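You operate a simulated robot arm through the tools that you are given. There is no shell and no other tool.

The job below is to be done with a simulated robot arm. You get a single attempt, and the scene is never put back.

Task
Uncross the spool wires: white plug to socket 7, black to 5, yellow to 3, orange to 2.
Fine: four moves, one plug at a time; lift no plug while another wire lies across its wire; the blue plug stays.

It is judged by the outcome, as a careful person would: the job done as asked, and still so three seconds after it is handed in. It fails if anything else is knocked over, pushed out of place, dropped, spilled or broken.

Robot
A 7-joint arm with a two-finger parallel gripper, fixed in place. Base frame: the origin is on the floor under the middle of its stand, x ahead of it, y to its left, z up. Lengths are in mm, angles in rad, forces in N, time in s.
With the tool pointing down near the work surface it reaches from about 520 to 960 mm from the base axis. Its first joint turns from -2.897 to 2.897 rad. Payload 3.91 kg.
The TCP is the grasp point between the finger pads, 30 mm short of the fingertips. In the tool frame z runs along the fingers and y along their closing line. The gripper opens to 110 mm. The fingers are 20 mm wide and 10 mm thick; the gripper's body (48 by 112 mm) begins 55 mm behind the TCP.
Orientation is told as [roll, pitch, yaw] about the base's x, y, z axes, in that order, counted from this pose: with the fingers straight down and closing along the base's y, the tool's x points along the base's -x, its y along +y and its z along -z.

Tools
- The arm moves only by the tool apply_moves. Its argument "increments" is a list of rows, each an object of numbers (a shift or turn left out is 0, a gripper value left out holds the last): "tx", "ty", "tz": the shift along the tool's x, y, z in cm; "ax", "ay", "az": the turn, a rotation vector about the tool's x, y, z in rad. In form: [{"tx": .., "ty": .., "tz": .., "ax": .., "ay": .., "az": ..}, ...]. A call has 1 to 20 rows; each row is the pose to reach, as a shift and turn from the pose commanded when the call began, along the tool's axes at that moment. "hand" is the closure, from 0 (fully open) to 1 (shut), set as the call begins (left out, the last holds). Rows are played at 5 a second. More than 50 mm and 0.15 rad between two rows, or a gripper value outside its range, and nothing of the call is played. A pose out of reach is approached as far as the arm can. The call stops where the force on the tool passes 40 N (or 10 N more than at its start, if that is more) or the arm is blocked; 0.2 s more then pass. Each finger travels about 72 mm/s and halts on what it meets, pressing with about 38 N; the grip force reading is that of the motor and also rises with nothing between the fingers. The clock runs only during rows and for 0.2 s after the last one: add rows that repeat a pose to give the fingers time. The reply holds the time, the measured pose of the TCP, the force on the tool along the base axes, the opening and the grip force, in the units named above and with some noise, with the torque about the TCP (base axes, N m) and any sound that the robot's microphone picked up, and new pictures: "show" is both (left out), scene, wrist or none.
- Cameras (640 x 400 px; columns grow to the right, rows downward): "scene" is fixed at [400.8, 647.3, 1618.6]; the picture's right is [-1.00, 0.06, 0.00], its down [0.06, 0.95, -0.29] and it looks along [-0.02, -0.29, -0.96] (base axes); focal length 325 px, centre (320, 200). "wrist" rides on the gripper at [72, 17, -103] in the tool frame; the picture's right is [-0.23, 0.97, 0.00], its down [-0.76, -0.18, -0.62] and it looks along [-0.61, -0.14, 0.78] (tool axes); focal length 222 px, centre (320, 200). There is no depth. A picture from a camera that has moved, and an enlarged one, comes with that camera's place and axes in the base frame and with its lens.
- lift_body(by): slides the trunk up (or, below 0, down) by that many mm; the arm rides with it, the base frame stays. It gives what a move gives, with no picture.
- enlarge(camera, box): a new picture of the part [left, top, right, bottom] of that camera's present view, enlarged. No time passes.
- job_done(): hands the job in; it is judged then, once.

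Nothing tells you positions but the pictures and the camera data. Unless the task says otherwise, let go and move clear before handing in.

The tools are called after ">>>" by a JSON object that holds its "api" and its "payload". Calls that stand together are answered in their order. apply_moves: Moves the arm, as the interface text tells. Its arguments: {"type":"object","properties":{"increments":{"type":"array","items":{"type":"object","properties":{"tx":{"type":"number"},"ty":{"type":"number"},"tz":{"type":"number"},"ax":{"type":"number"},"ay":{"type":"number"},"az":{"type":"number"}}}},"hand":{"type":"number"},"show":{"type":"string","enum":["both","scene","wrist","none"]}},"required":["increments"]} The other tools are called the same way: lift_body (by) moves the trunk up or down; enlarge (camera, box) takes an enlarged picture of a part of a camera's view; job_done () hands the job in.

At the start:

```text
time_s: 0.0
eef_pos: [297.1, 352.9, 1174.0]
ee_rot: [0.001, 0.002, 0.001]
wrist_force: [0.3, 0.6, -0.5]
ft_torque: [-0.02, 0.02, -0.03]
gripper_width: 109.8
gripper_force: 0.1
trunk travel left (down, up): [-575.0, 107.0]
```

scene: 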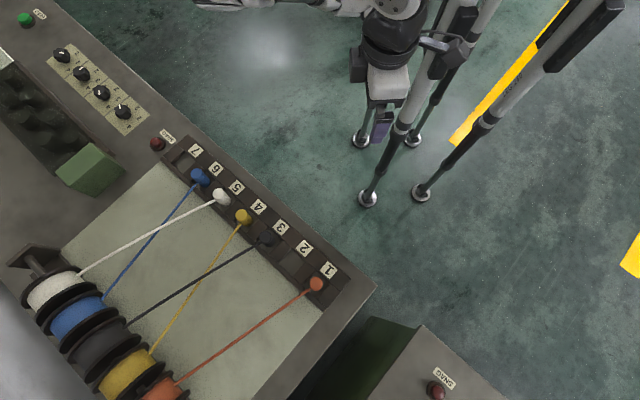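
wrist: 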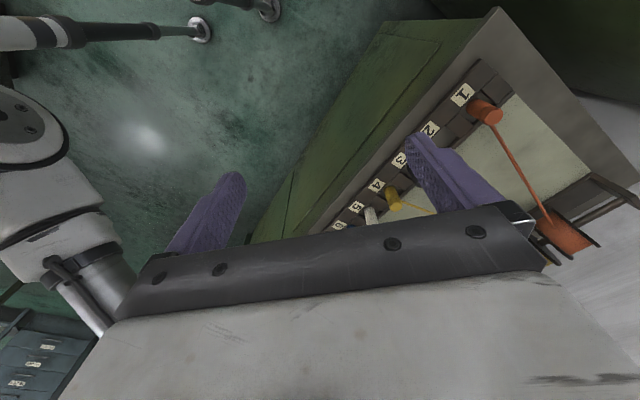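

I see a bench with a row of numbered sockets (7 at the far left to 1 at the right in the scene picture), with plugs and wires running to spools. I will enlarge the scene to read the sockets and crossings before moving.

>>> {"api": "enlarge", "payload": {"camera": "scene", "box": [140, 120, 380, 320]}}

>>> {"api": "enlarge", "payload": {"camera": "scene", "box": [0, 220, 240, 400]}}

>>> {"api": "enlarge", "payload": {"camera": "scene", "box": [160, 130, 260, 230]}}

>>> {"api": "enlarge", "payload": {"camera": "scene", "box": [230, 200, 350, 300]}}

```text
2.00 times, centred on (260, 220) of scene
camera zoom: at [400.8, 647.3, 1618.6], right [-1.0, 0.06, 0.0], down [0.06, 0.95, -0.29], along [-0.02, -0.29, -0.96], focal length 649 px, centre (440, 160)
```

zoom: 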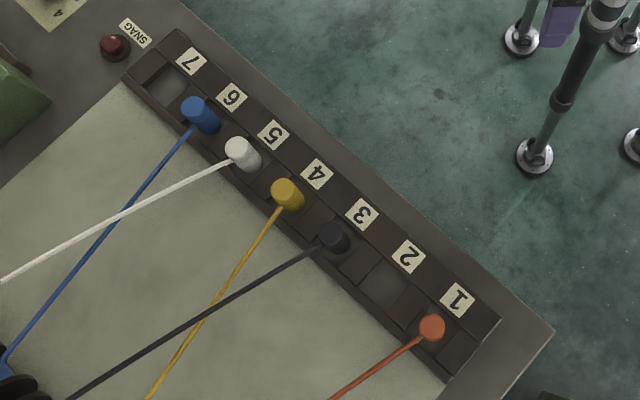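

```text
2.22 times, centred on (120, 310) of scene
camera zoom: at [400.8, 647.3, 1618.6], right [-1.0, 0.06, 0.0], down [0.06, 0.95, -0.29], along [-0.02, -0.29, -0.96], focal length 721 px, centre (764, -44)
```

zoom: 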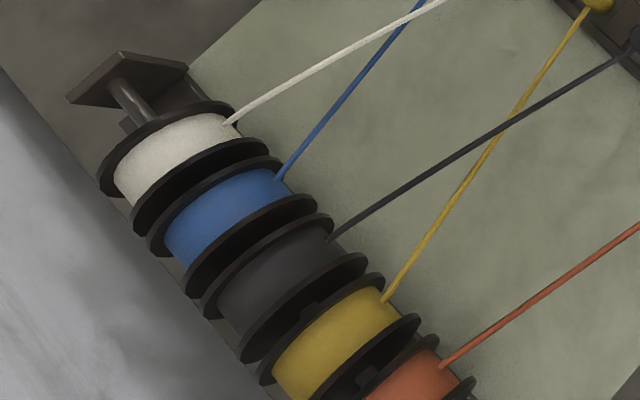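

```text
4.00 times, centred on (210, 180) of scene
camera zoom: at [400.8, 647.3, 1618.6], right [-1.0, 0.06, 0.0], down [0.06, 0.95, -0.29], along [-0.02, -0.29, -0.96], focal length 1298 px, centre (760, 280)
```

zoom: 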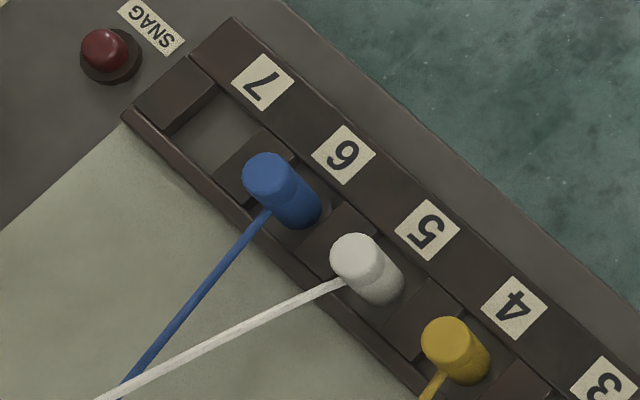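

```text
4.00 times, centred on (290, 250) of scene
camera zoom: at [400.8, 647.3, 1618.6], right [-1.0, 0.06, 0.0], down [0.06, 0.95, -0.29], along [-0.02, -0.29, -0.96], focal length 1298 px, centre (440, 0)
```

zoom: 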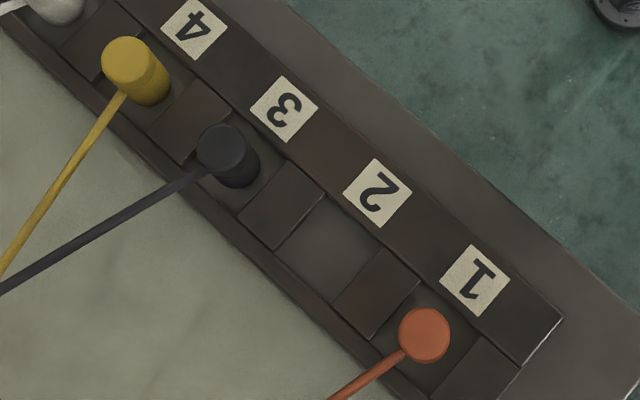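

The sockets read 7 empty, 6 blue, 5 white, 4 yellow, 3 black, 2 empty and 1 orange. White lies over blue and black lies over yellow, so I'll go white, black, yellow, orange. The row runs at 45°, at z around 870, and white is near (618, 403). I'll move high over white with the tool turned to line up with the row, and look from there.

>>> {"api": "apply_moves", "payload": {"increments": [{"tx": -4, "ty": 0.6, "tz": 0.5, "az": -0.1}, {"tx": -8, "ty": 1.2, "tz": 1.0, "az": -0.2}, {"tx": -12, "ty": 1.9, "tz": 1.6, "az": -0.3}, {"tx": -16, "ty": 2.5, "tz": 2.2, "az": -0.4}, {"tx": -20, "ty": 3.1, "tz": 2.8, "az": -0.5}, {"tx": -24, "ty": 3.7, "tz": 3.4, "az": -0.6}, {"tx": -28, "ty": 4.4, "tz": 4.0, "az": -0.7}, {"tx": -32.1, "ty": 5.0, "tz": 4.4, "az": -0.785}, {"tx": -32.1, "ty": 5.0, "tz": 4.4, "az": -0.785}], "hand": 0.35}}

```text
time_s: 2.0
eef_pos: [619.6, 403.6, 1133.9]
ee_rot: [0.0, -0.001, 0.785]
wrist_force: [-1.3, 0.2, -0.1]
ft_torque: [0.0, -0.01, -0.05]
gripper_width: 71.6
gripper_force: 0.1
trunk travel left (down, up): [-575.0, 107.0]
camera wrist: at [556.5, 363.9, 1235.8], right [-0.53, 0.85, 0.0], down [0.66, 0.41, 0.62], along [0.53, 0.33, -0.78], focal length 222 px, centre (320, 200)
```

scene: 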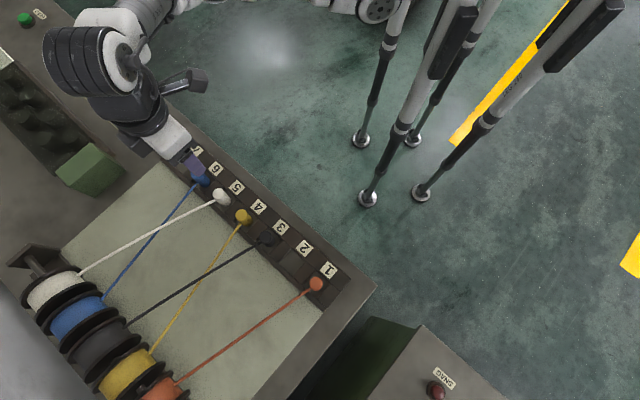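
wrist: 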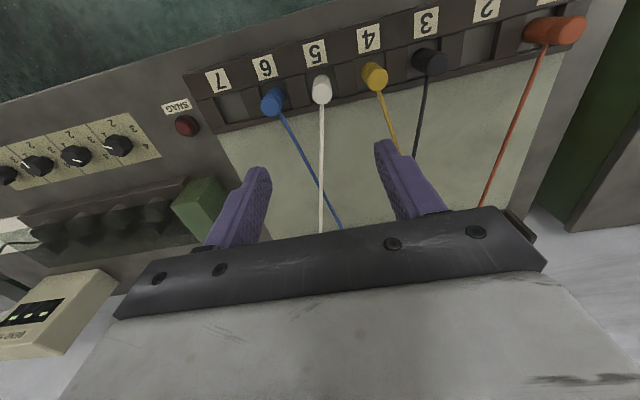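

The wrist camera now looks along the row, with white in 5 clearly below. I'll enlarge it to measure the plug and divider heights.

>>> {"api": "enlarge", "payload": {"camera": "wrist", "box": [180, 30, 420, 180]}}

>>> {"api": "enlarge", "payload": {"camera": "wrist", "box": [360, 0, 600, 150]}}

```text
2.67 times, centred on (300, 105) of wrist
camera zoom: at [556.5, 363.9, 1235.8], right [-0.53, 0.85, 0.0], down [0.66, 0.41, 0.62], along [0.53, 0.33, -0.78], focal length 592 px, centre (373, 453)
```

zoom: 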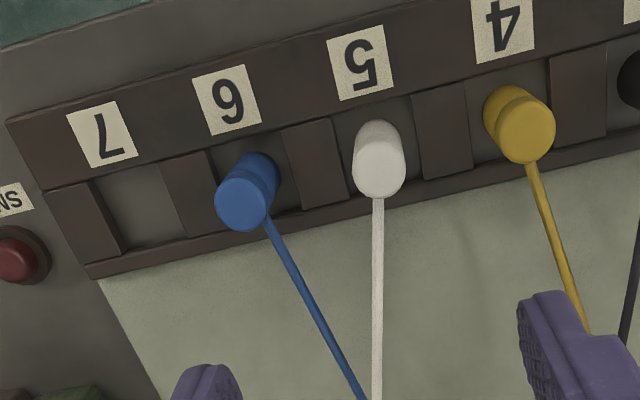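

```text
2.67 times, centred on (480, 75) of wrist
camera zoom: at [556.5, 363.9, 1235.8], right [-0.53, 0.85, 0.0], down [0.66, 0.41, 0.62], along [0.53, 0.33, -0.78], focal length 592 px, centre (-107, 533)
```

zoom: 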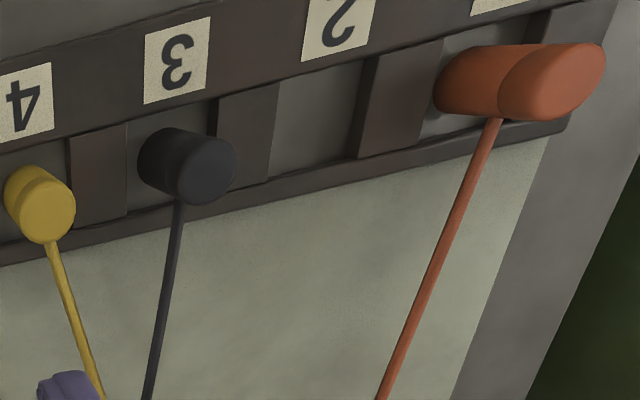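

White's axis is near (617, 407), its top at about z 912, and the label strip is near z 867, so each plug stands about 45 mm proud. I'll lower to TCP z ≈ 1000, still well above everything, for a closer look.

>>> {"api": "apply_moves", "payload": {"increments": [{"tx": -0.03, "ty": 0.1, "tz": 3}, {"tx": -0.06, "ty": 0.2, "tz": 6}, {"tx": -0.1, "ty": 0.3, "tz": 9}, {"tx": -0.13, "ty": 0.35, "tz": 11.5}, {"tx": -0.13, "ty": 0.35, "tz": 13.0}, {"tx": -0.13, "ty": 0.35, "tz": 13.0}, {"tx": -0.13, "ty": 0.35, "tz": 13.0}], "hand": 0.35}}

>>> {"api": "enlarge", "payload": {"camera": "wrist", "box": [200, 60, 440, 210]}}

```text
time_s: 3.6
eef_pos: [616.5, 407.5, 1001.7]
ee_rot: [-0.001, -0.001, 0.785]
wrist_force: [0.0, -0.6, -0.1]
ft_torque: [0.0, -0.02, 0.0]
gripper_width: 71.5
gripper_force: 0.1
trunk travel left (down, up): [-575.0, 107.0]
camera wrist: at [555.4, 367.5, 1104.3], right [-0.53, 0.85, 0.0], down [0.66, 0.41, 0.62], along [0.53, 0.33, -0.78], focal length 222 px, centre (320, 200)
```

scene: 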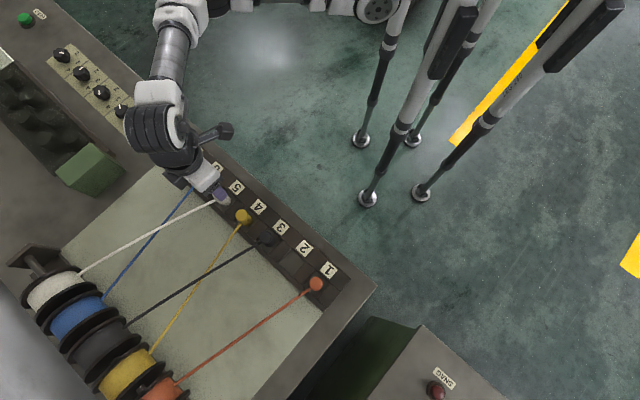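
wrist: 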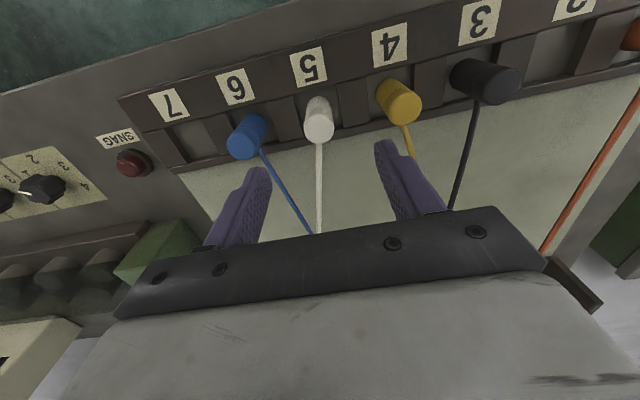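

```text
2.67 times, centred on (320, 135) of wrist
camera zoom: at [555.4, 367.5, 1104.3], right [-0.53, 0.85, 0.0], down [0.66, 0.41, 0.62], along [0.53, 0.33, -0.78], focal length 592 px, centre (320, 373)
```

zoom: 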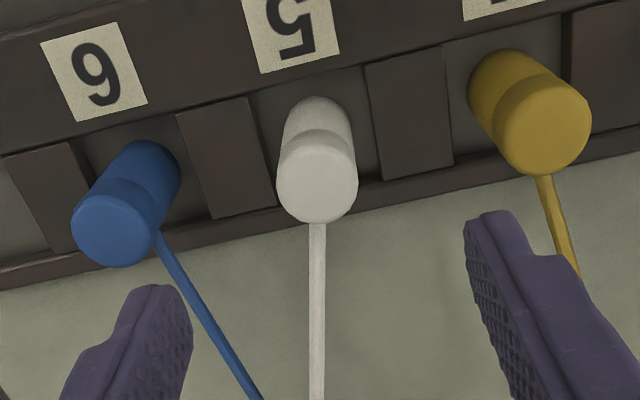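

White is almost centred between the fingers. I'll go down with the tips just above the plug tops, nudging about 2 mm along the row, and look again.

>>> {"api": "apply_moves", "payload": {"increments": [{"tx": -0.05, "ty": -0.1, "tz": 2}, {"tx": -0.1, "ty": -0.2, "tz": 4}, {"tx": -0.1, "ty": -0.2, "tz": 5.5}, {"tx": -0.1, "ty": -0.2, "tz": 5.5}, {"tx": -0.1, "ty": -0.2, "tz": 5.5}], "hand": 0.35}}

>>> {"api": "enlarge", "payload": {"camera": "wrist", "box": [200, 90, 440, 240]}}

>>> {"api": "enlarge", "payload": {"camera": "scene", "box": [160, 130, 260, 230]}}

```text
time_s: 4.8
eef_pos: [618.7, 406.8, 944.5]
ee_rot: [0.0, 0.001, 0.786]
wrist_force: [-0.6, 0.5, -0.4]
ft_torque: [0.02, 0.07, 0.01]
gripper_width: 71.6
gripper_force: 0.0
trunk travel left (down, up): [-575.0, 107.0]
camera wrist: at [556.3, 366.5, 1048.1], right [-0.53, 0.85, 0.0], down [0.66, 0.41, 0.62], along [0.53, 0.33, -0.78], focal length 222 px, centre (320, 200)
```

scene: 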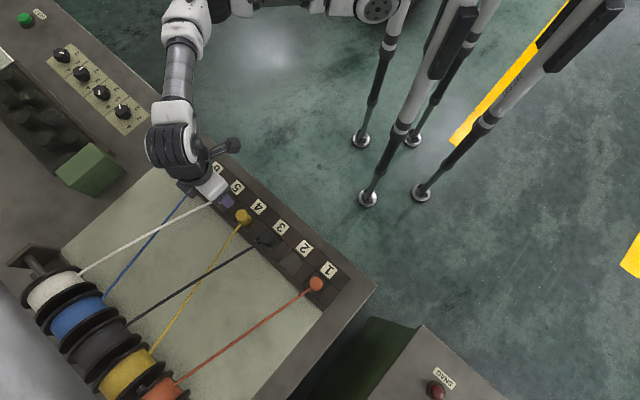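
wrist: 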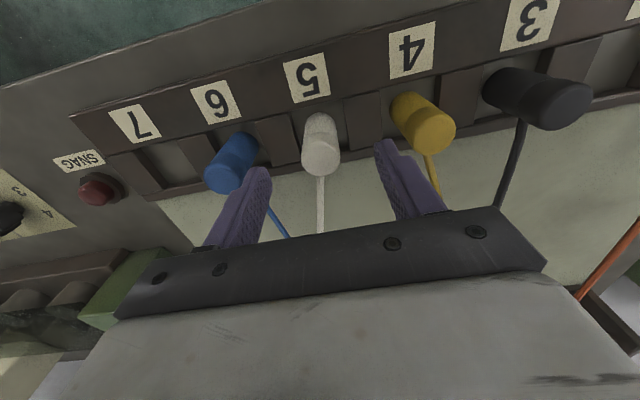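

```text
2.67 times, centred on (320, 165) of wrist
camera zoom: at [556.3, 366.5, 1048.1], right [-0.53, 0.85, 0.0], down [0.66, 0.41, 0.62], along [0.53, 0.33, -0.78], focal length 592 px, centre (320, 293)
```

zoom: 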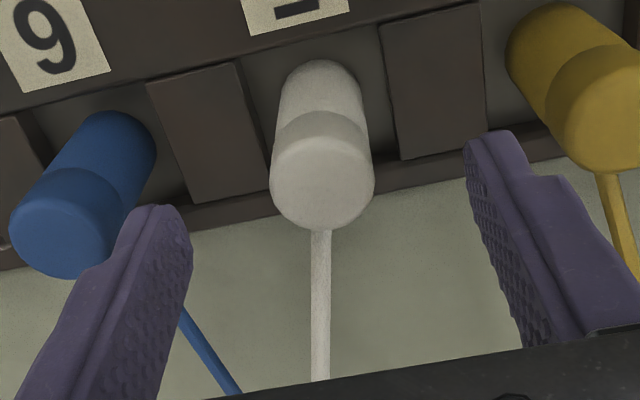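

```text
4.00 times, centred on (210, 180) of scene
camera zoom: at [400.8, 647.3, 1618.6], right [-1.0, 0.06, 0.0], down [0.06, 0.95, -0.29], along [-0.02, -0.29, -0.96], focal length 1298 px, centre (760, 280)
```

zoom: 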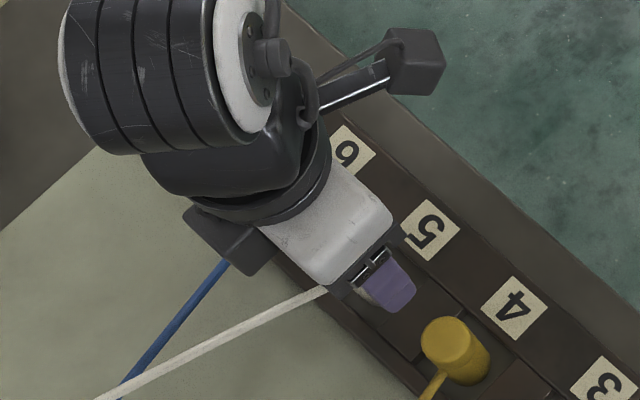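

White stays centred between the fingers and the tips are at plug-top level. I'll go down about 37 mm so the fingers straddle the plug with the tips still clear of the dividers.

>>> {"api": "apply_moves", "payload": {"increments": [{"tz": 1}, {"tz": 2}, {"tz": 3}, {"tz": 3.7}, {"tz": 3.7}, {"tz": 3.7}], "hand": 0.35}}

>>> {"api": "enlarge", "payload": {"camera": "wrist", "box": [200, 90, 440, 240]}}

```text
time_s: 6.2
eef_pos: [618.9, 404.1, 908.0]
ee_rot: [-0.001, -0.001, 0.786]
wrist_force: [1.1, 0.4, -1.0]
ft_torque: [-0.02, 0.0, 0.0]
gripper_width: 71.6
gripper_force: 0.0
trunk travel left (down, up): [-575.0, 107.0]
camera wrist: at [556.2, 364.7, 1011.1], right [-0.53, 0.85, 0.0], down [0.66, 0.41, 0.62], along [0.53, 0.33, -0.78], focal length 222 px, centre (320, 200)
```

scene: 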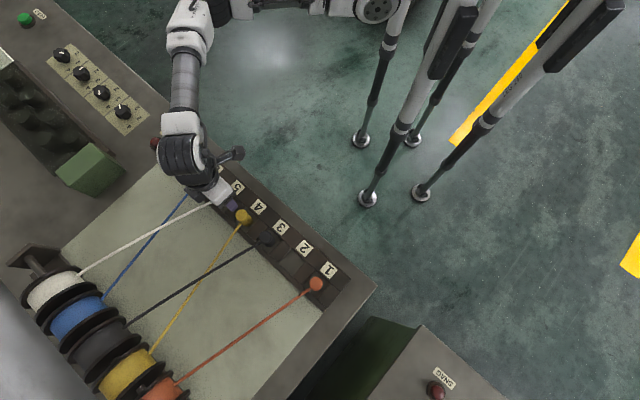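
wrist: 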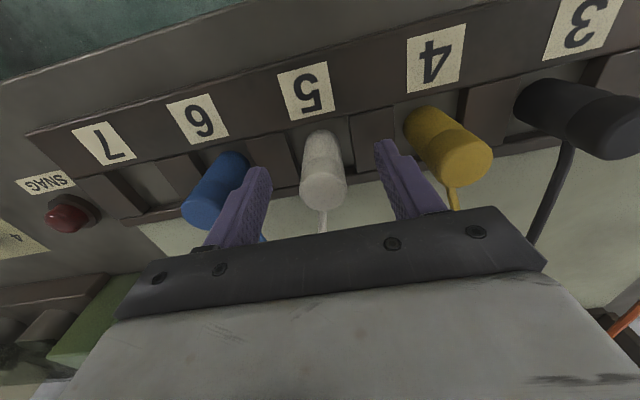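

```text
2.67 times, centred on (320, 165) of wrist
camera zoom: at [556.2, 364.7, 1011.1], right [-0.53, 0.85, 0.0], down [0.66, 0.41, 0.62], along [0.53, 0.33, -0.78], focal length 592 px, centre (320, 293)
```

zoom: 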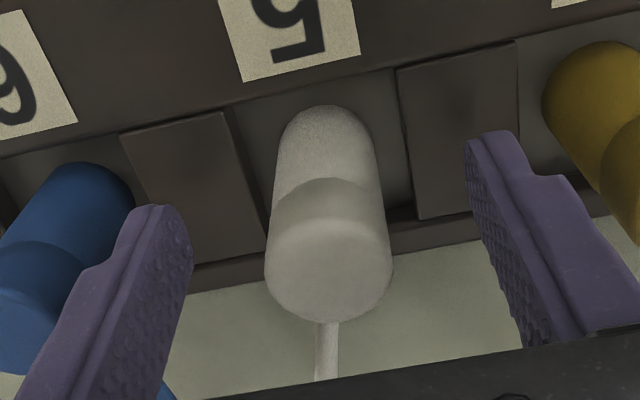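

The plug top is at z ≈ 910, and the white plug sits about 1.5 mm toward the 4 side of the finger centre. I'll nudge over and then close.

>>> {"api": "apply_moves", "payload": {"increments": [{"ty": 0.15}, {"ty": 0.15}], "hand": 0.35, "show": "none"}}

>>> {"api": "apply_moves", "payload": {"increments": [{"tz": 0}, {"tz": 0}, {"tz": 0}, {"tz": 0}, {"tz": 0}], "hand": 1.0}}

>>> {"api": "enlarge", "payload": {"camera": "wrist", "box": [200, 90, 440, 240]}}

```text
time_s: 6.8
eef_pos: [617.4, 406.1, 907.9]
ee_rot: [-0.001, 0.0, 0.786]
wrist_force: [-0.1, -0.1, 0.6]
ft_torque: [0.01, 0.02, -0.01]
gripper_width: 71.3
gripper_force: 0.1
trunk travel left (down, up): [-575.0, 107.0]
```

```text
time_s: 8.0
eef_pos: [617.8, 406.9, 908.0]
ee_rot: [-0.001, 0.0, 0.785]
wrist_force: [0.6, -0.4, -0.4]
ft_torque: [-0.01, -0.01, 0.0]
gripper_width: 26.6
gripper_force: 38.0
trunk travel left (down, up): [-575.0, 107.0]
camera wrist: at [555.1, 366.1, 1011.3], right [-0.53, 0.85, 0.0], down [0.66, 0.41, 0.62], along [0.53, 0.33, -0.78], focal length 222 px, centre (320, 200)
```

scene: 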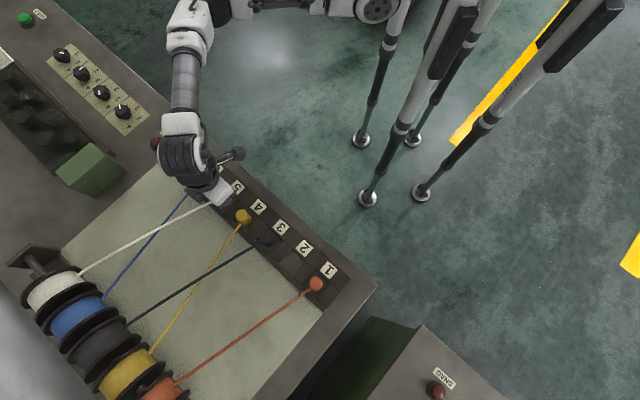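
wrist: 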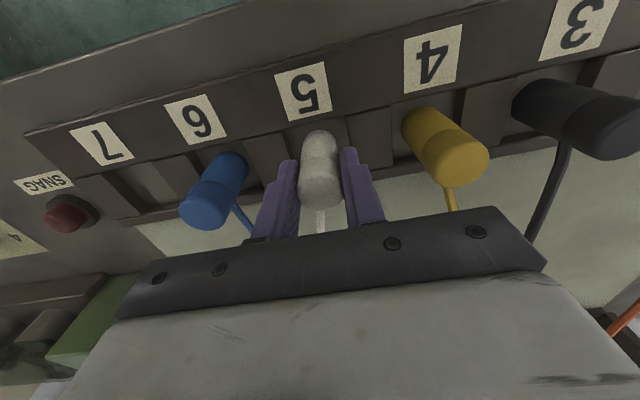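

```text
2.67 times, centred on (320, 165) of wrist
camera zoom: at [555.1, 366.1, 1011.3], right [-0.53, 0.85, 0.0], down [0.66, 0.41, 0.62], along [0.53, 0.33, -0.78], focal length 592 px, centre (320, 293)
```

zoom: 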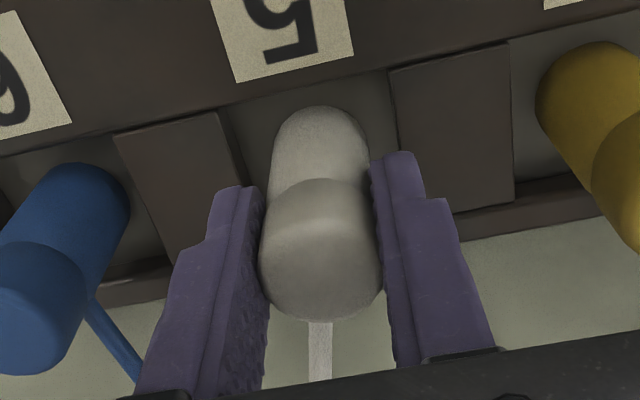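

Gripped at 26.6 mm wide. Now I'll lift straight up, slowly at first, watching the force.

>>> {"api": "apply_moves", "payload": {"increments": [{"tz": -0.5}, {"tz": -1.0}, {"tz": -1.5}, {"tz": -2.0}, {"tz": -2.0}], "hand": 1.0}}

>>> {"api": "enlarge", "payload": {"camera": "wrist", "box": [200, 90, 440, 240]}}

```text
time_s: 9.2
eef_pos: [617.8, 406.0, 928.5]
ee_rot: [0.001, 0.0, 0.785]
wrist_force: [-0.2, -1.0, -1.1]
ft_torque: [0.01, 0.04, 0.01]
gripper_width: 26.7
gripper_force: 38.2
trunk travel left (down, up): [-575.0, 107.0]
camera wrist: at [555.0, 366.2, 1031.6], right [-0.53, 0.85, 0.0], down [0.66, 0.41, 0.62], along [0.53, 0.33, -0.78], focal length 222 px, centre (320, 200)
```

scene: 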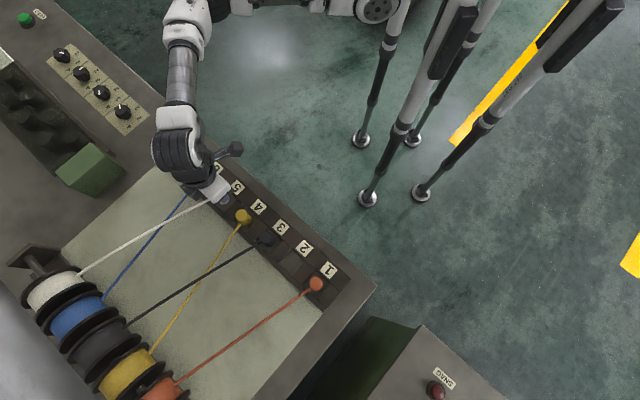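
wrist: 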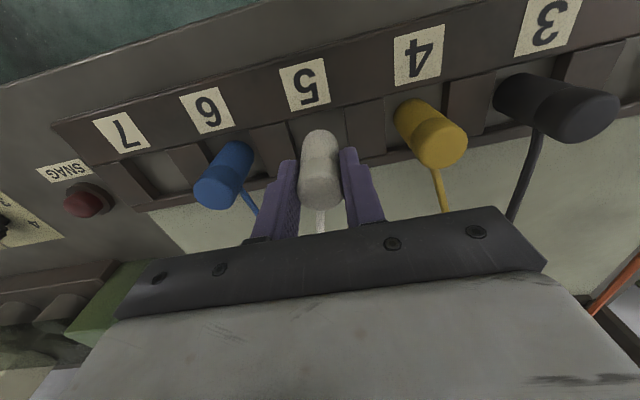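

```text
2.67 times, centred on (320, 165) of wrist
camera zoom: at [555.0, 366.2, 1031.6], right [-0.53, 0.85, 0.0], down [0.66, 0.41, 0.62], along [0.53, 0.33, -0.78], focal length 592 px, centre (320, 293)
```

zoom: 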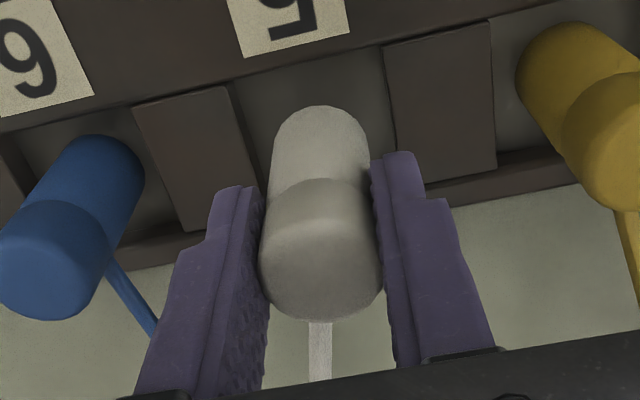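

The white plug came up cleanly; it is about 59 mm long and the socket recess is about 16 mm deep. I'll lift to clear the blue plug by about 30 mm, carry it two pitches (≈150 mm) along the row to above 7, and check.

>>> {"api": "apply_moves", "payload": {"increments": [{"tz": -1.5}, {"tz": -3}, {"tz": -4.5}, {"tz": -6}, {"tz": -7.2}, {"tz": -7.2}], "hand": 1.0}}

```text
time_s: 10.6
eef_pos: [618.4, 406.3, 1000.8]
ee_rot: [0.0, 0.0, 0.786]
wrist_force: [-1.3, -0.2, -1.2]
ft_torque: [-0.01, -0.04, -0.01]
gripper_width: 26.9
gripper_force: 38.1
trunk travel left (down, up): [-575.0, 107.0]
camera wrist: at [555.2, 366.5, 1104.0], right [-0.53, 0.85, 0.0], down [0.66, 0.41, 0.62], along [0.53, 0.33, -0.78], focal length 222 px, centre (320, 200)
```

scene: 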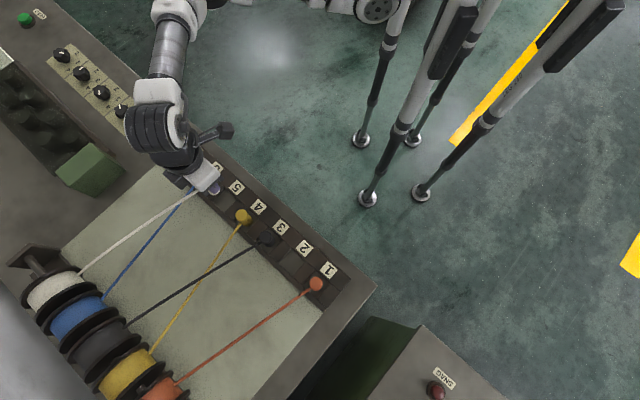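
wrist: 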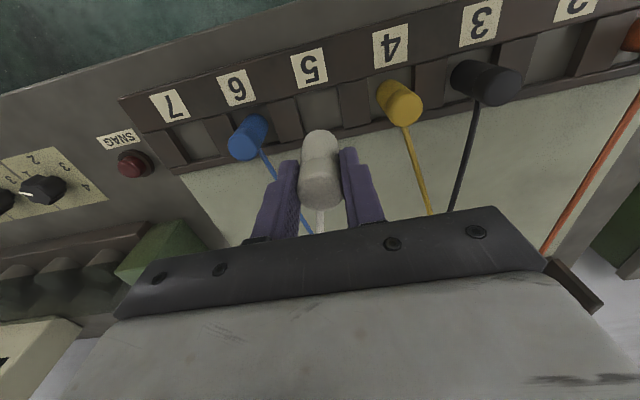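

This view of the empty socket 5 at this height is a useful reference: above 7, the recess and label should appear at the same image position. I'll record it, then translate.

>>> {"api": "enlarge", "payload": {"camera": "wrist", "box": [240, 30, 400, 130]}}

>>> {"api": "apply_moves", "payload": {"increments": [{"ty": -2}, {"ty": -4}, {"ty": -6}, {"ty": -8}, {"ty": -10}, {"ty": -12}, {"ty": -14}, {"ty": -15}, {"ty": -15}, {"ty": -15}], "hand": 1.0}}

>>> {"api": "enlarge", "payload": {"camera": "wrist", "box": [240, 30, 400, 130]}}

```text
4.00 times, centred on (320, 80) of wrist
camera zoom: at [555.2, 366.5, 1104.0], right [-0.53, 0.85, 0.0], down [0.66, 0.41, 0.62], along [0.53, 0.33, -0.78], focal length 888 px, centre (320, 680)
```

zoom: 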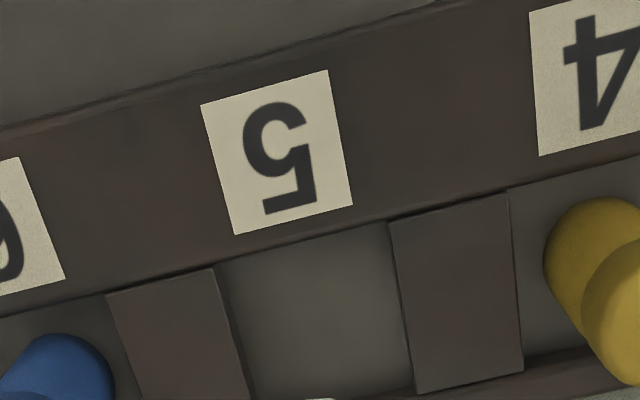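

```text
time_s: 12.8
eef_pos: [723.2, 300.5, 1000.8]
ee_rot: [0.001, 0.001, 0.785]
wrist_force: [-0.3, 0.1, -1.0]
ft_torque: [0.03, 0.03, -0.01]
gripper_width: 26.7
gripper_force: 38.1
trunk travel left (down, up): [-575.0, 107.0]
camera wrist: at [660.5, 261.1, 1103.4], right [-0.53, 0.85, 0.0], down [0.66, 0.41, 0.62], along [0.53, 0.33, -0.78], focal length 222 px, centre (320, 200)
```

scene: 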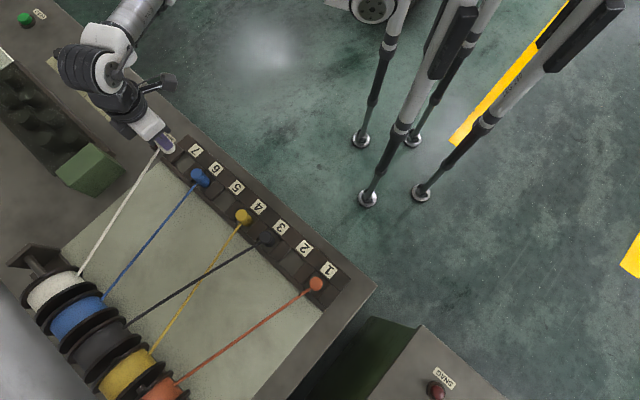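
wrist: 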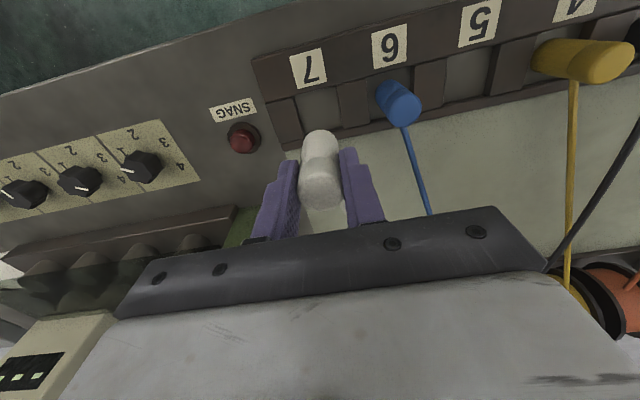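

```text
4.00 times, centred on (320, 80) of wrist
camera zoom: at [660.5, 261.1, 1103.4], right [-0.53, 0.85, 0.0], down [0.66, 0.41, 0.62], along [0.53, 0.33, -0.78], focal length 888 px, centre (320, 680)
```

zoom: 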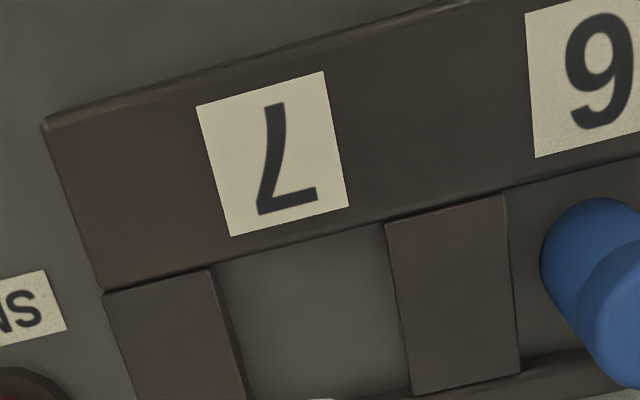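

Label 7 and its recess sit within about 1 mm of the reference view. I'll correct 1 mm along the row, then lower to just above the recess and check.

>>> {"api": "apply_moves", "payload": {"increments": [{"ty": -0.1, "tz": 1}, {"ty": -0.1, "tz": 2.5}, {"ty": -0.1, "tz": 4}, {"ty": -0.1, "tz": 5.5}, {"ty": -0.1, "tz": 6.8}, {"ty": -0.1, "tz": 6.8}], "hand": 1.0}}

>>> {"api": "enlarge", "payload": {"camera": "wrist", "box": [240, 60, 400, 160]}}

```text
time_s: 14.2
eef_pos: [724.3, 299.5, 932.0]
ee_rot: [0.0, 0.0, 0.785]
wrist_force: [-0.5, -0.4, -0.3]
ft_torque: [0.04, 0.01, -0.02]
gripper_width: 26.9
gripper_force: 38.1
trunk travel left (down, up): [-575.0, 107.0]
camera wrist: at [661.5, 260.1, 1035.5], right [-0.53, 0.85, 0.0], down [0.66, 0.41, 0.62], along [0.53, 0.33, -0.78], focal length 222 px, centre (320, 200)
```

scene: 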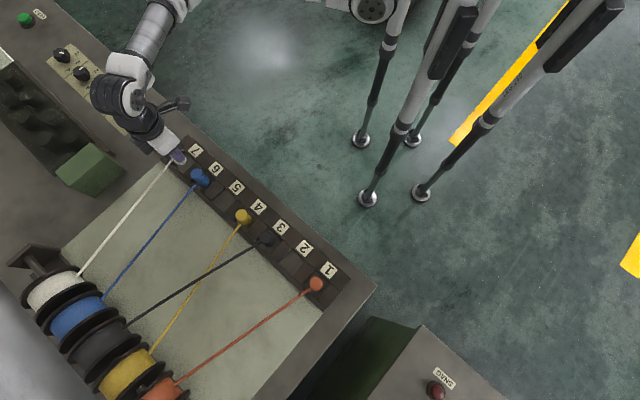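
wrist: 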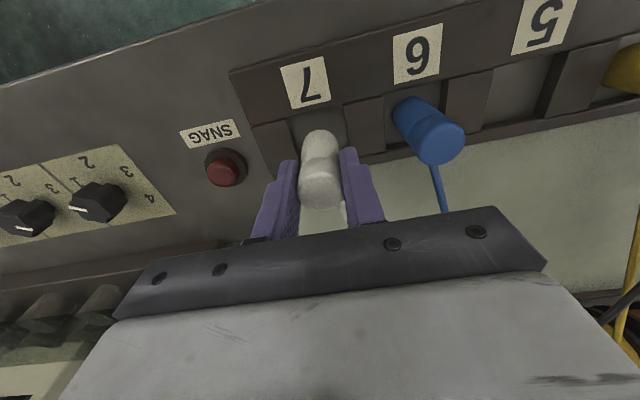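

```text
4.00 times, centred on (320, 110) of wrist
camera zoom: at [661.5, 260.1, 1035.5], right [-0.53, 0.85, 0.0], down [0.66, 0.41, 0.62], along [0.53, 0.33, -0.78], focal length 888 px, centre (320, 560)
```

zoom: 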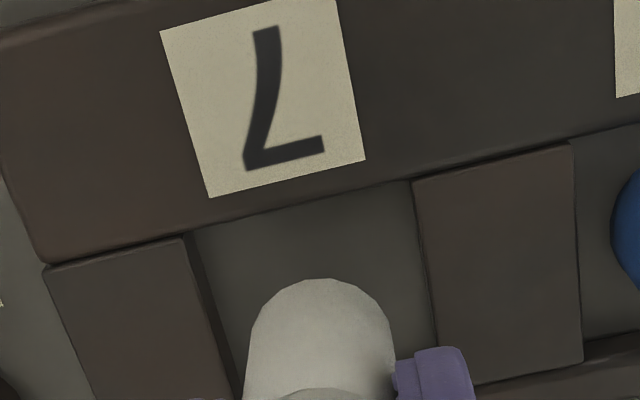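

The plug is centred over recess 7. I'll lower it the last 23.5 mm gently.

>>> {"api": "apply_moves", "payload": {"increments": [{"tz": 0.5}, {"tz": 1.0}, {"tz": 1.5}, {"tz": 2.0}, {"tz": 2.35}, {"tz": 2.35}, {"tz": 2.35}], "hand": 1.0}}

>>> {"api": "enlarge", "payload": {"camera": "wrist", "box": [200, 90, 440, 240]}}

```text
time_s: 15.8
eef_pos: [725.2, 299.2, 910.0]
ee_rot: [0.0, 0.0, 0.785]
wrist_force: [0.1, 0.3, -0.9]
ft_torque: [-0.02, 0.05, -0.01]
gripper_width: 26.7
gripper_force: 37.7
trunk travel left (down, up): [-575.0, 107.0]
camera wrist: at [661.7, 259.9, 1012.8], right [-0.53, 0.85, 0.0], down [0.66, 0.41, 0.62], along [0.53, 0.33, -0.78], focal length 222 px, centre (320, 200)
```

scene: 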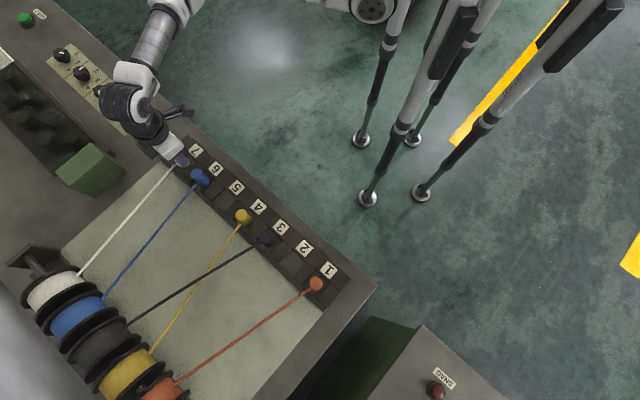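
wrist: 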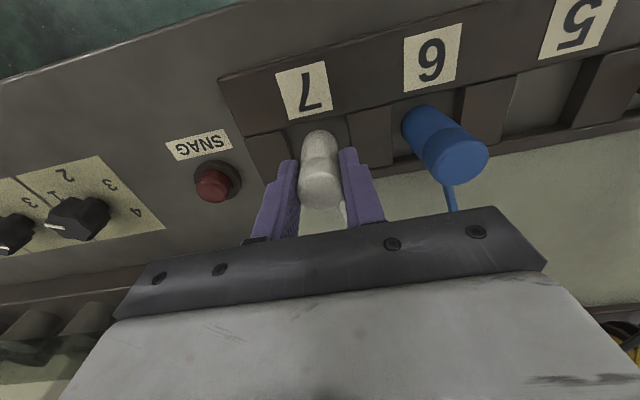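

```text
2.67 times, centred on (320, 165) of wrist
camera zoom: at [661.7, 259.9, 1012.8], right [-0.53, 0.85, 0.0], down [0.66, 0.41, 0.62], along [0.53, 0.33, -0.78], focal length 592 px, centre (320, 293)
```

zoom: 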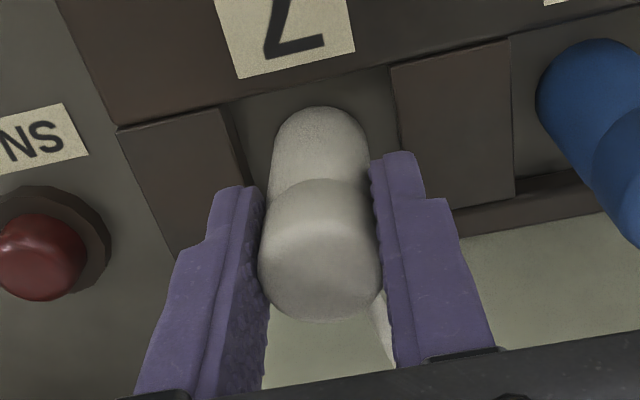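

White is in recess 7 with no contact force. I'll settle the last half millimetre, then open just enough to release.

>>> {"api": "apply_moves", "payload": {"increments": [{"tz": 0.05}, {"tz": 0.05}], "hand": 1.0, "show": "none"}}

>>> {"api": "apply_moves", "payload": {"increments": [{"tz": 0}, {"tz": 0}, {"tz": 0}, {"tz": 0}], "hand": 0.4}}

>>> {"api": "enlarge", "payload": {"camera": "wrist", "box": [200, 90, 440, 240]}}

```text
time_s: 16.4
eef_pos: [724.8, 299.3, 909.3]
ee_rot: [-0.001, 0.001, 0.786]
wrist_force: [0.4, 0.2, -1.1]
ft_torque: [-0.01, 0.01, 0.01]
gripper_width: 26.5
gripper_force: 38.4
trunk travel left (down, up): [-575.0, 107.0]
```

```text
time_s: 17.4
eef_pos: [724.8, 299.5, 909.5]
ee_rot: [0.0, 0.0, 0.784]
wrist_force: [-0.1, 0.8, 0.1]
ft_torque: [0.0, -0.01, 0.01]
gripper_width: 66.0
gripper_force: 0.0
trunk travel left (down, up): [-575.0, 107.0]
camera wrist: at [661.5, 259.9, 1012.3], right [-0.53, 0.85, 0.0], down [0.66, 0.41, 0.62], along [0.53, 0.33, -0.78], focal length 222 px, centre (320, 200)
```

scene: 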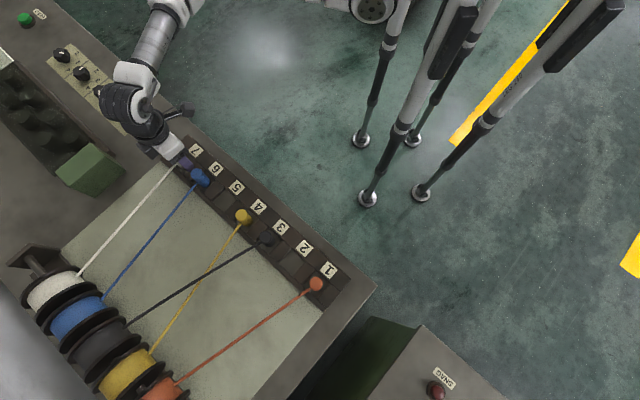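
wrist: 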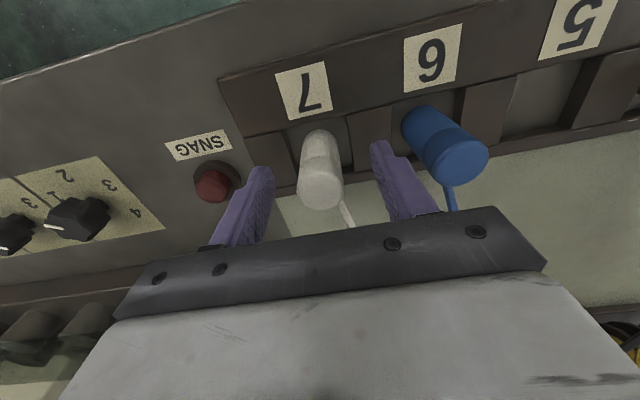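

```text
2.67 times, centred on (320, 165) of wrist
camera zoom: at [661.5, 259.9, 1012.3], right [-0.53, 0.85, 0.0], down [0.66, 0.41, 0.62], along [0.53, 0.33, -0.78], focal length 592 px, centre (320, 293)
```

zoom: 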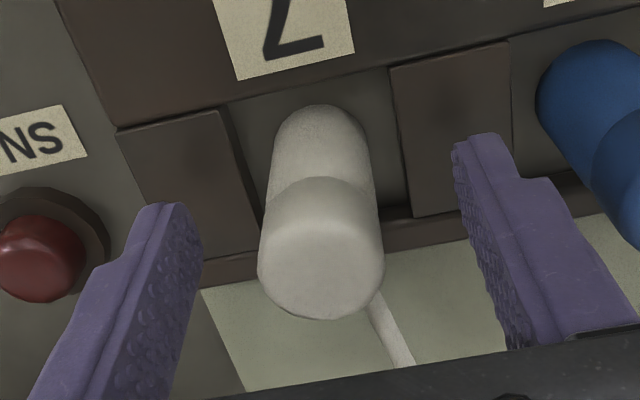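

White stands released in 7 with its wire clear of blue. Next I'll rise and go above black in 3 (≈ (512, 512)).

>>> {"api": "apply_moves", "payload": {"increments": [{"tz": -1}, {"tz": -3}, {"tz": -6}, {"tz": -9.2}, {"ty": 2, "tz": -9.2}, {"ty": 5, "tz": -9.2}, {"ty": 9, "tz": -9.2}, {"ty": 13, "tz": -9.2}, {"ty": 17, "tz": -9.2}, {"ty": 21, "tz": -9.2}, {"ty": 25, "tz": -9.2}, {"ty": 28, "tz": -9.2}, {"ty": 30.1, "tz": -9.2}, {"ty": 30.1, "tz": -9.2}, {"ty": 30.1, "tz": -9.2}], "hand": 0.35}}

>>> {"api": "enlarge", "payload": {"camera": "wrist", "box": [240, 30, 400, 130]}}

>>> {"api": "enlarge", "payload": {"camera": "scene", "box": [140, 120, 340, 280]}}

```text
time_s: 20.6
eef_pos: [512.8, 514.3, 1000.8]
ee_rot: [-0.001, 0.0, 0.786]
wrist_force: [-0.1, 0.5, 0.7]
ft_torque: [-0.01, -0.04, 0.0]
gripper_width: 71.7
gripper_force: 0.0
trunk travel left (down, up): [-575.0, 107.0]
camera wrist: at [449.8, 473.6, 1103.7], right [-0.53, 0.85, 0.0], down [0.66, 0.41, 0.62], along [0.53, 0.33, -0.78], focal length 222 px, centre (320, 200)
```

scene: 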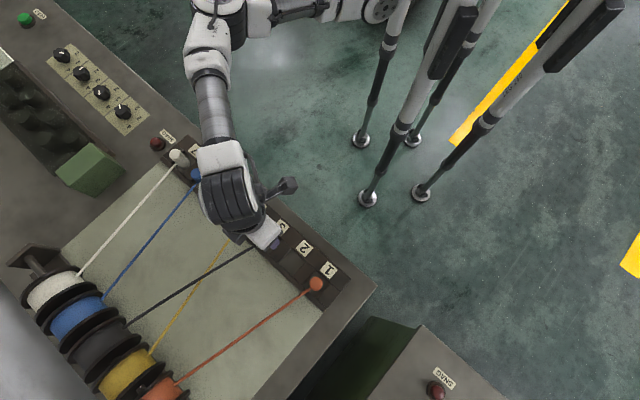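
wrist: 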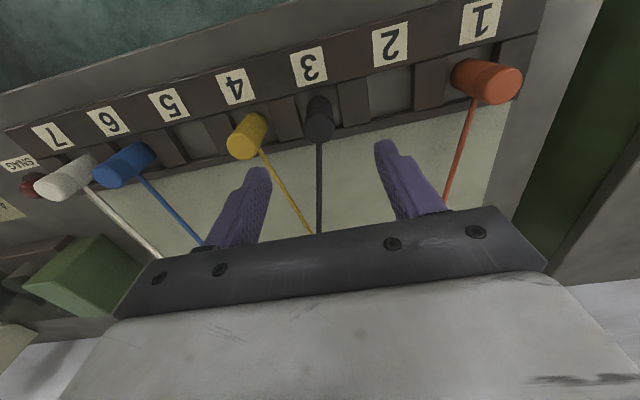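

```text
4.00 times, centred on (320, 80) of wrist
camera zoom: at [449.8, 473.6, 1103.7], right [-0.53, 0.85, 0.0], down [0.66, 0.41, 0.62], along [0.53, 0.33, -0.78], focal length 888 px, centre (320, 680)
```

zoom: 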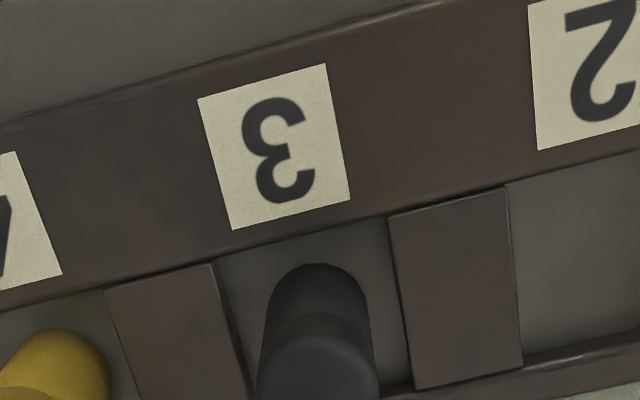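

```text
2.50 times, centred on (240, 200) of scene
camera zoom: at [400.8, 647.3, 1618.6], right [-1.0, 0.06, 0.0], down [0.06, 0.95, -0.29], along [-0.02, -0.29, -0.96], focal length 812 px, centre (520, 200)
```

zoom: 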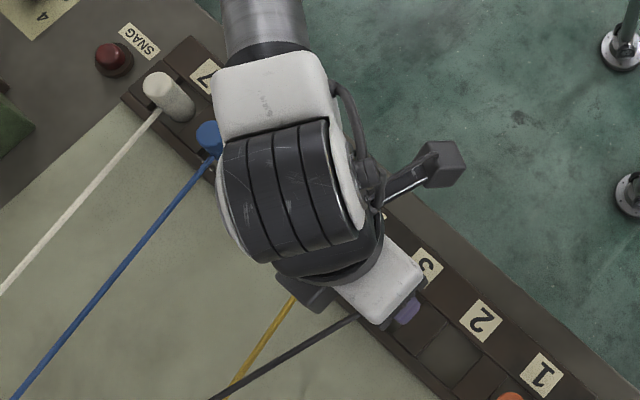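

Above black, label 3 matches the reference to about 1 mm, so I'll correct 1.2 mm toward the base. Then I'll lower until the fingertips are at plug-top level and check.

>>> {"api": "apply_moves", "payload": {"increments": [{"tx": 0.12, "tz": 1.5}, {"tx": 0.12, "tz": 3}, {"tx": 0.12, "tz": 4.5}, {"tx": 0.12, "tz": 5.5}, {"tx": 0.12, "tz": 5.5}], "hand": 0.35, "show": "wrist"}}

>>> {"api": "enlarge", "payload": {"camera": "wrist", "box": [200, 90, 440, 240]}}

```text
time_s: 21.8
eef_pos: [510.9, 511.5, 945.2]
ee_rot: [0.0, 0.0, 0.786]
wrist_force: [0.4, 0.0, 0.9]
ft_torque: [0.0, -0.02, -0.05]
gripper_width: 71.5
gripper_force: 0.1
trunk travel left (down, up): [-575.0, 107.0]
camera wrist: at [448.4, 472.7, 1048.4], right [-0.53, 0.85, 0.0], down [0.66, 0.41, 0.62], along [0.53, 0.33, -0.78], focal length 222 px, centre (320, 200)
```

wrist: 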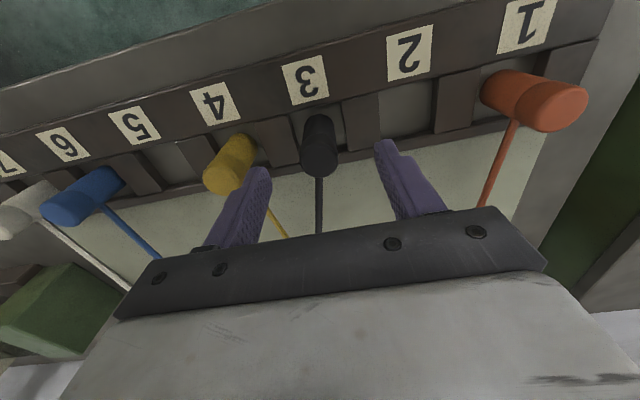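

```text
2.67 times, centred on (320, 165) of wrist
camera zoom: at [448.4, 472.7, 1048.4], right [-0.53, 0.85, 0.0], down [0.66, 0.41, 0.62], along [0.53, 0.33, -0.78], focal length 592 px, centre (320, 293)
```

zoom: 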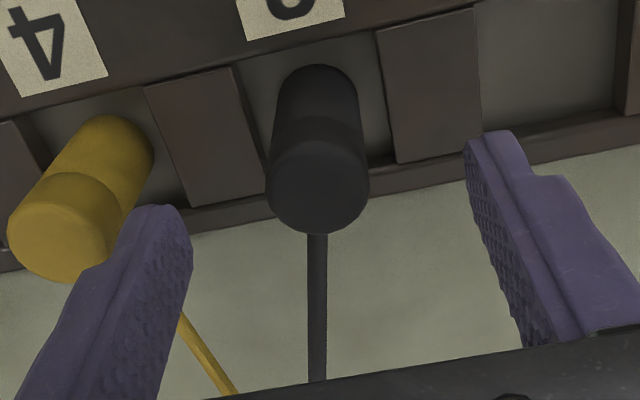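

Black is centred between the fingers, with the yellow plug clear of the left finger. I'll go down 37 mm and grip.

>>> {"api": "apply_moves", "payload": {"increments": [{"tz": 1}, {"tz": 2}, {"tz": 3}, {"tz": 3.7}, {"tz": 3.7}], "hand": 0.35, "show": "wrist"}}

>>> {"api": "enlarge", "payload": {"camera": "wrist", "box": [200, 90, 440, 240]}}

```text
time_s: 23.0
eef_pos: [510.9, 512.2, 908.2]
ee_rot: [0.0, -0.002, 0.785]
wrist_force: [-0.3, -0.1, -0.6]
ft_torque: [0.01, -0.02, 0.0]
gripper_width: 71.6
gripper_force: 0.1
trunk travel left (down, up): [-575.0, 107.0]
camera wrist: at [448.4, 472.2, 1011.6], right [-0.53, 0.85, 0.0], down [0.66, 0.41, 0.62], along [0.53, 0.33, -0.78], focal length 222 px, centre (320, 200)
```

wrist: 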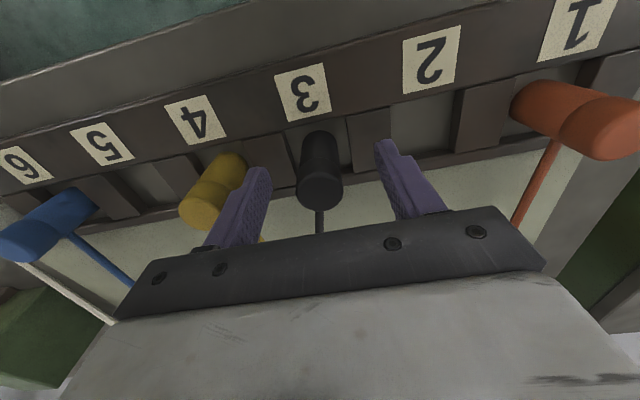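

```text
2.67 times, centred on (320, 165) of wrist
camera zoom: at [448.4, 472.2, 1011.6], right [-0.53, 0.85, 0.0], down [0.66, 0.41, 0.62], along [0.53, 0.33, -0.78], focal length 592 px, centre (320, 293)
```

zoom: 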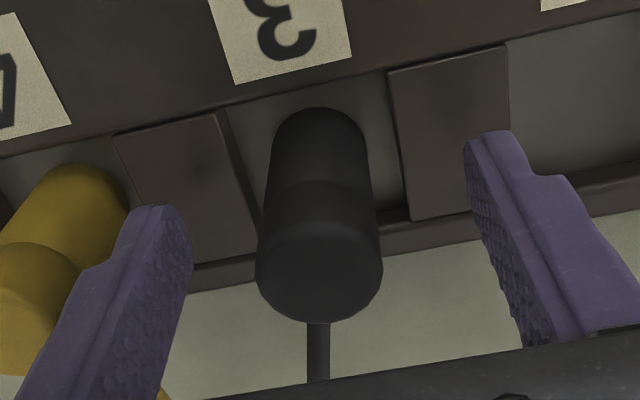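

Aligned the same way as the white grip. I'll close, then lift straight up.

>>> {"api": "apply_moves", "payload": {"increments": [{"tz": 0}, {"tz": 0}, {"tz": 0}, {"tz": 0}, {"tz": 0}], "hand": 1.0, "show": "none"}}

>>> {"api": "apply_moves", "payload": {"increments": [{"tz": -0.5}, {"tz": -1.0}, {"tz": -1.5}, {"tz": -2.0}, {"tz": -2.0}], "hand": 1.0, "show": "both"}}

```text
time_s: 24.2
eef_pos: [511.4, 511.7, 908.7]
ee_rot: [0.0, 0.0, 0.785]
wrist_force: [-0.9, 1.5, 0.2]
ft_torque: [0.0, 0.01, 0.02]
gripper_width: 26.5
gripper_force: 38.1
trunk travel left (down, up): [-575.0, 107.0]
```

```text
time_s: 25.4
eef_pos: [511.1, 511.7, 928.9]
ee_rot: [0.0, 0.0, 0.785]
wrist_force: [0.3, 0.2, -1.3]
ft_torque: [0.01, 0.01, -0.02]
gripper_width: 26.6
gripper_force: 38.1
trunk travel left (down, up): [-575.0, 107.0]
camera wrist: at [448.9, 472.9, 1031.6], right [-0.53, 0.85, 0.0], down [0.66, 0.41, 0.62], along [0.53, 0.33, -0.78], focal length 222 px, centre (320, 200)
```

scene: 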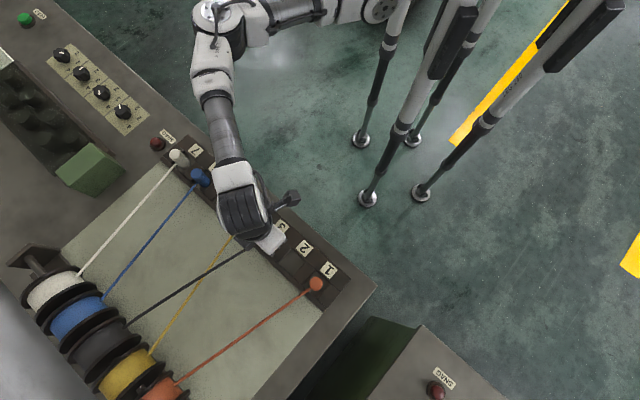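
wrist: 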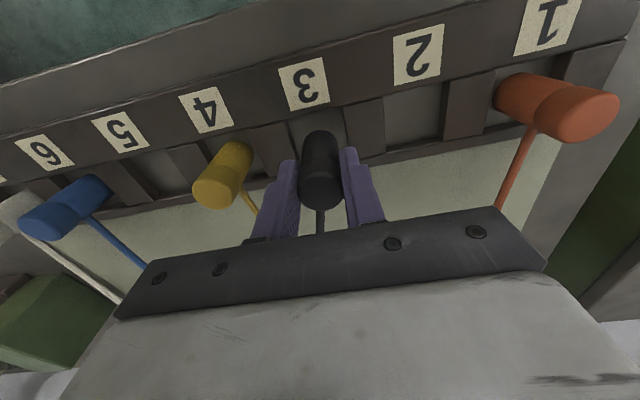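

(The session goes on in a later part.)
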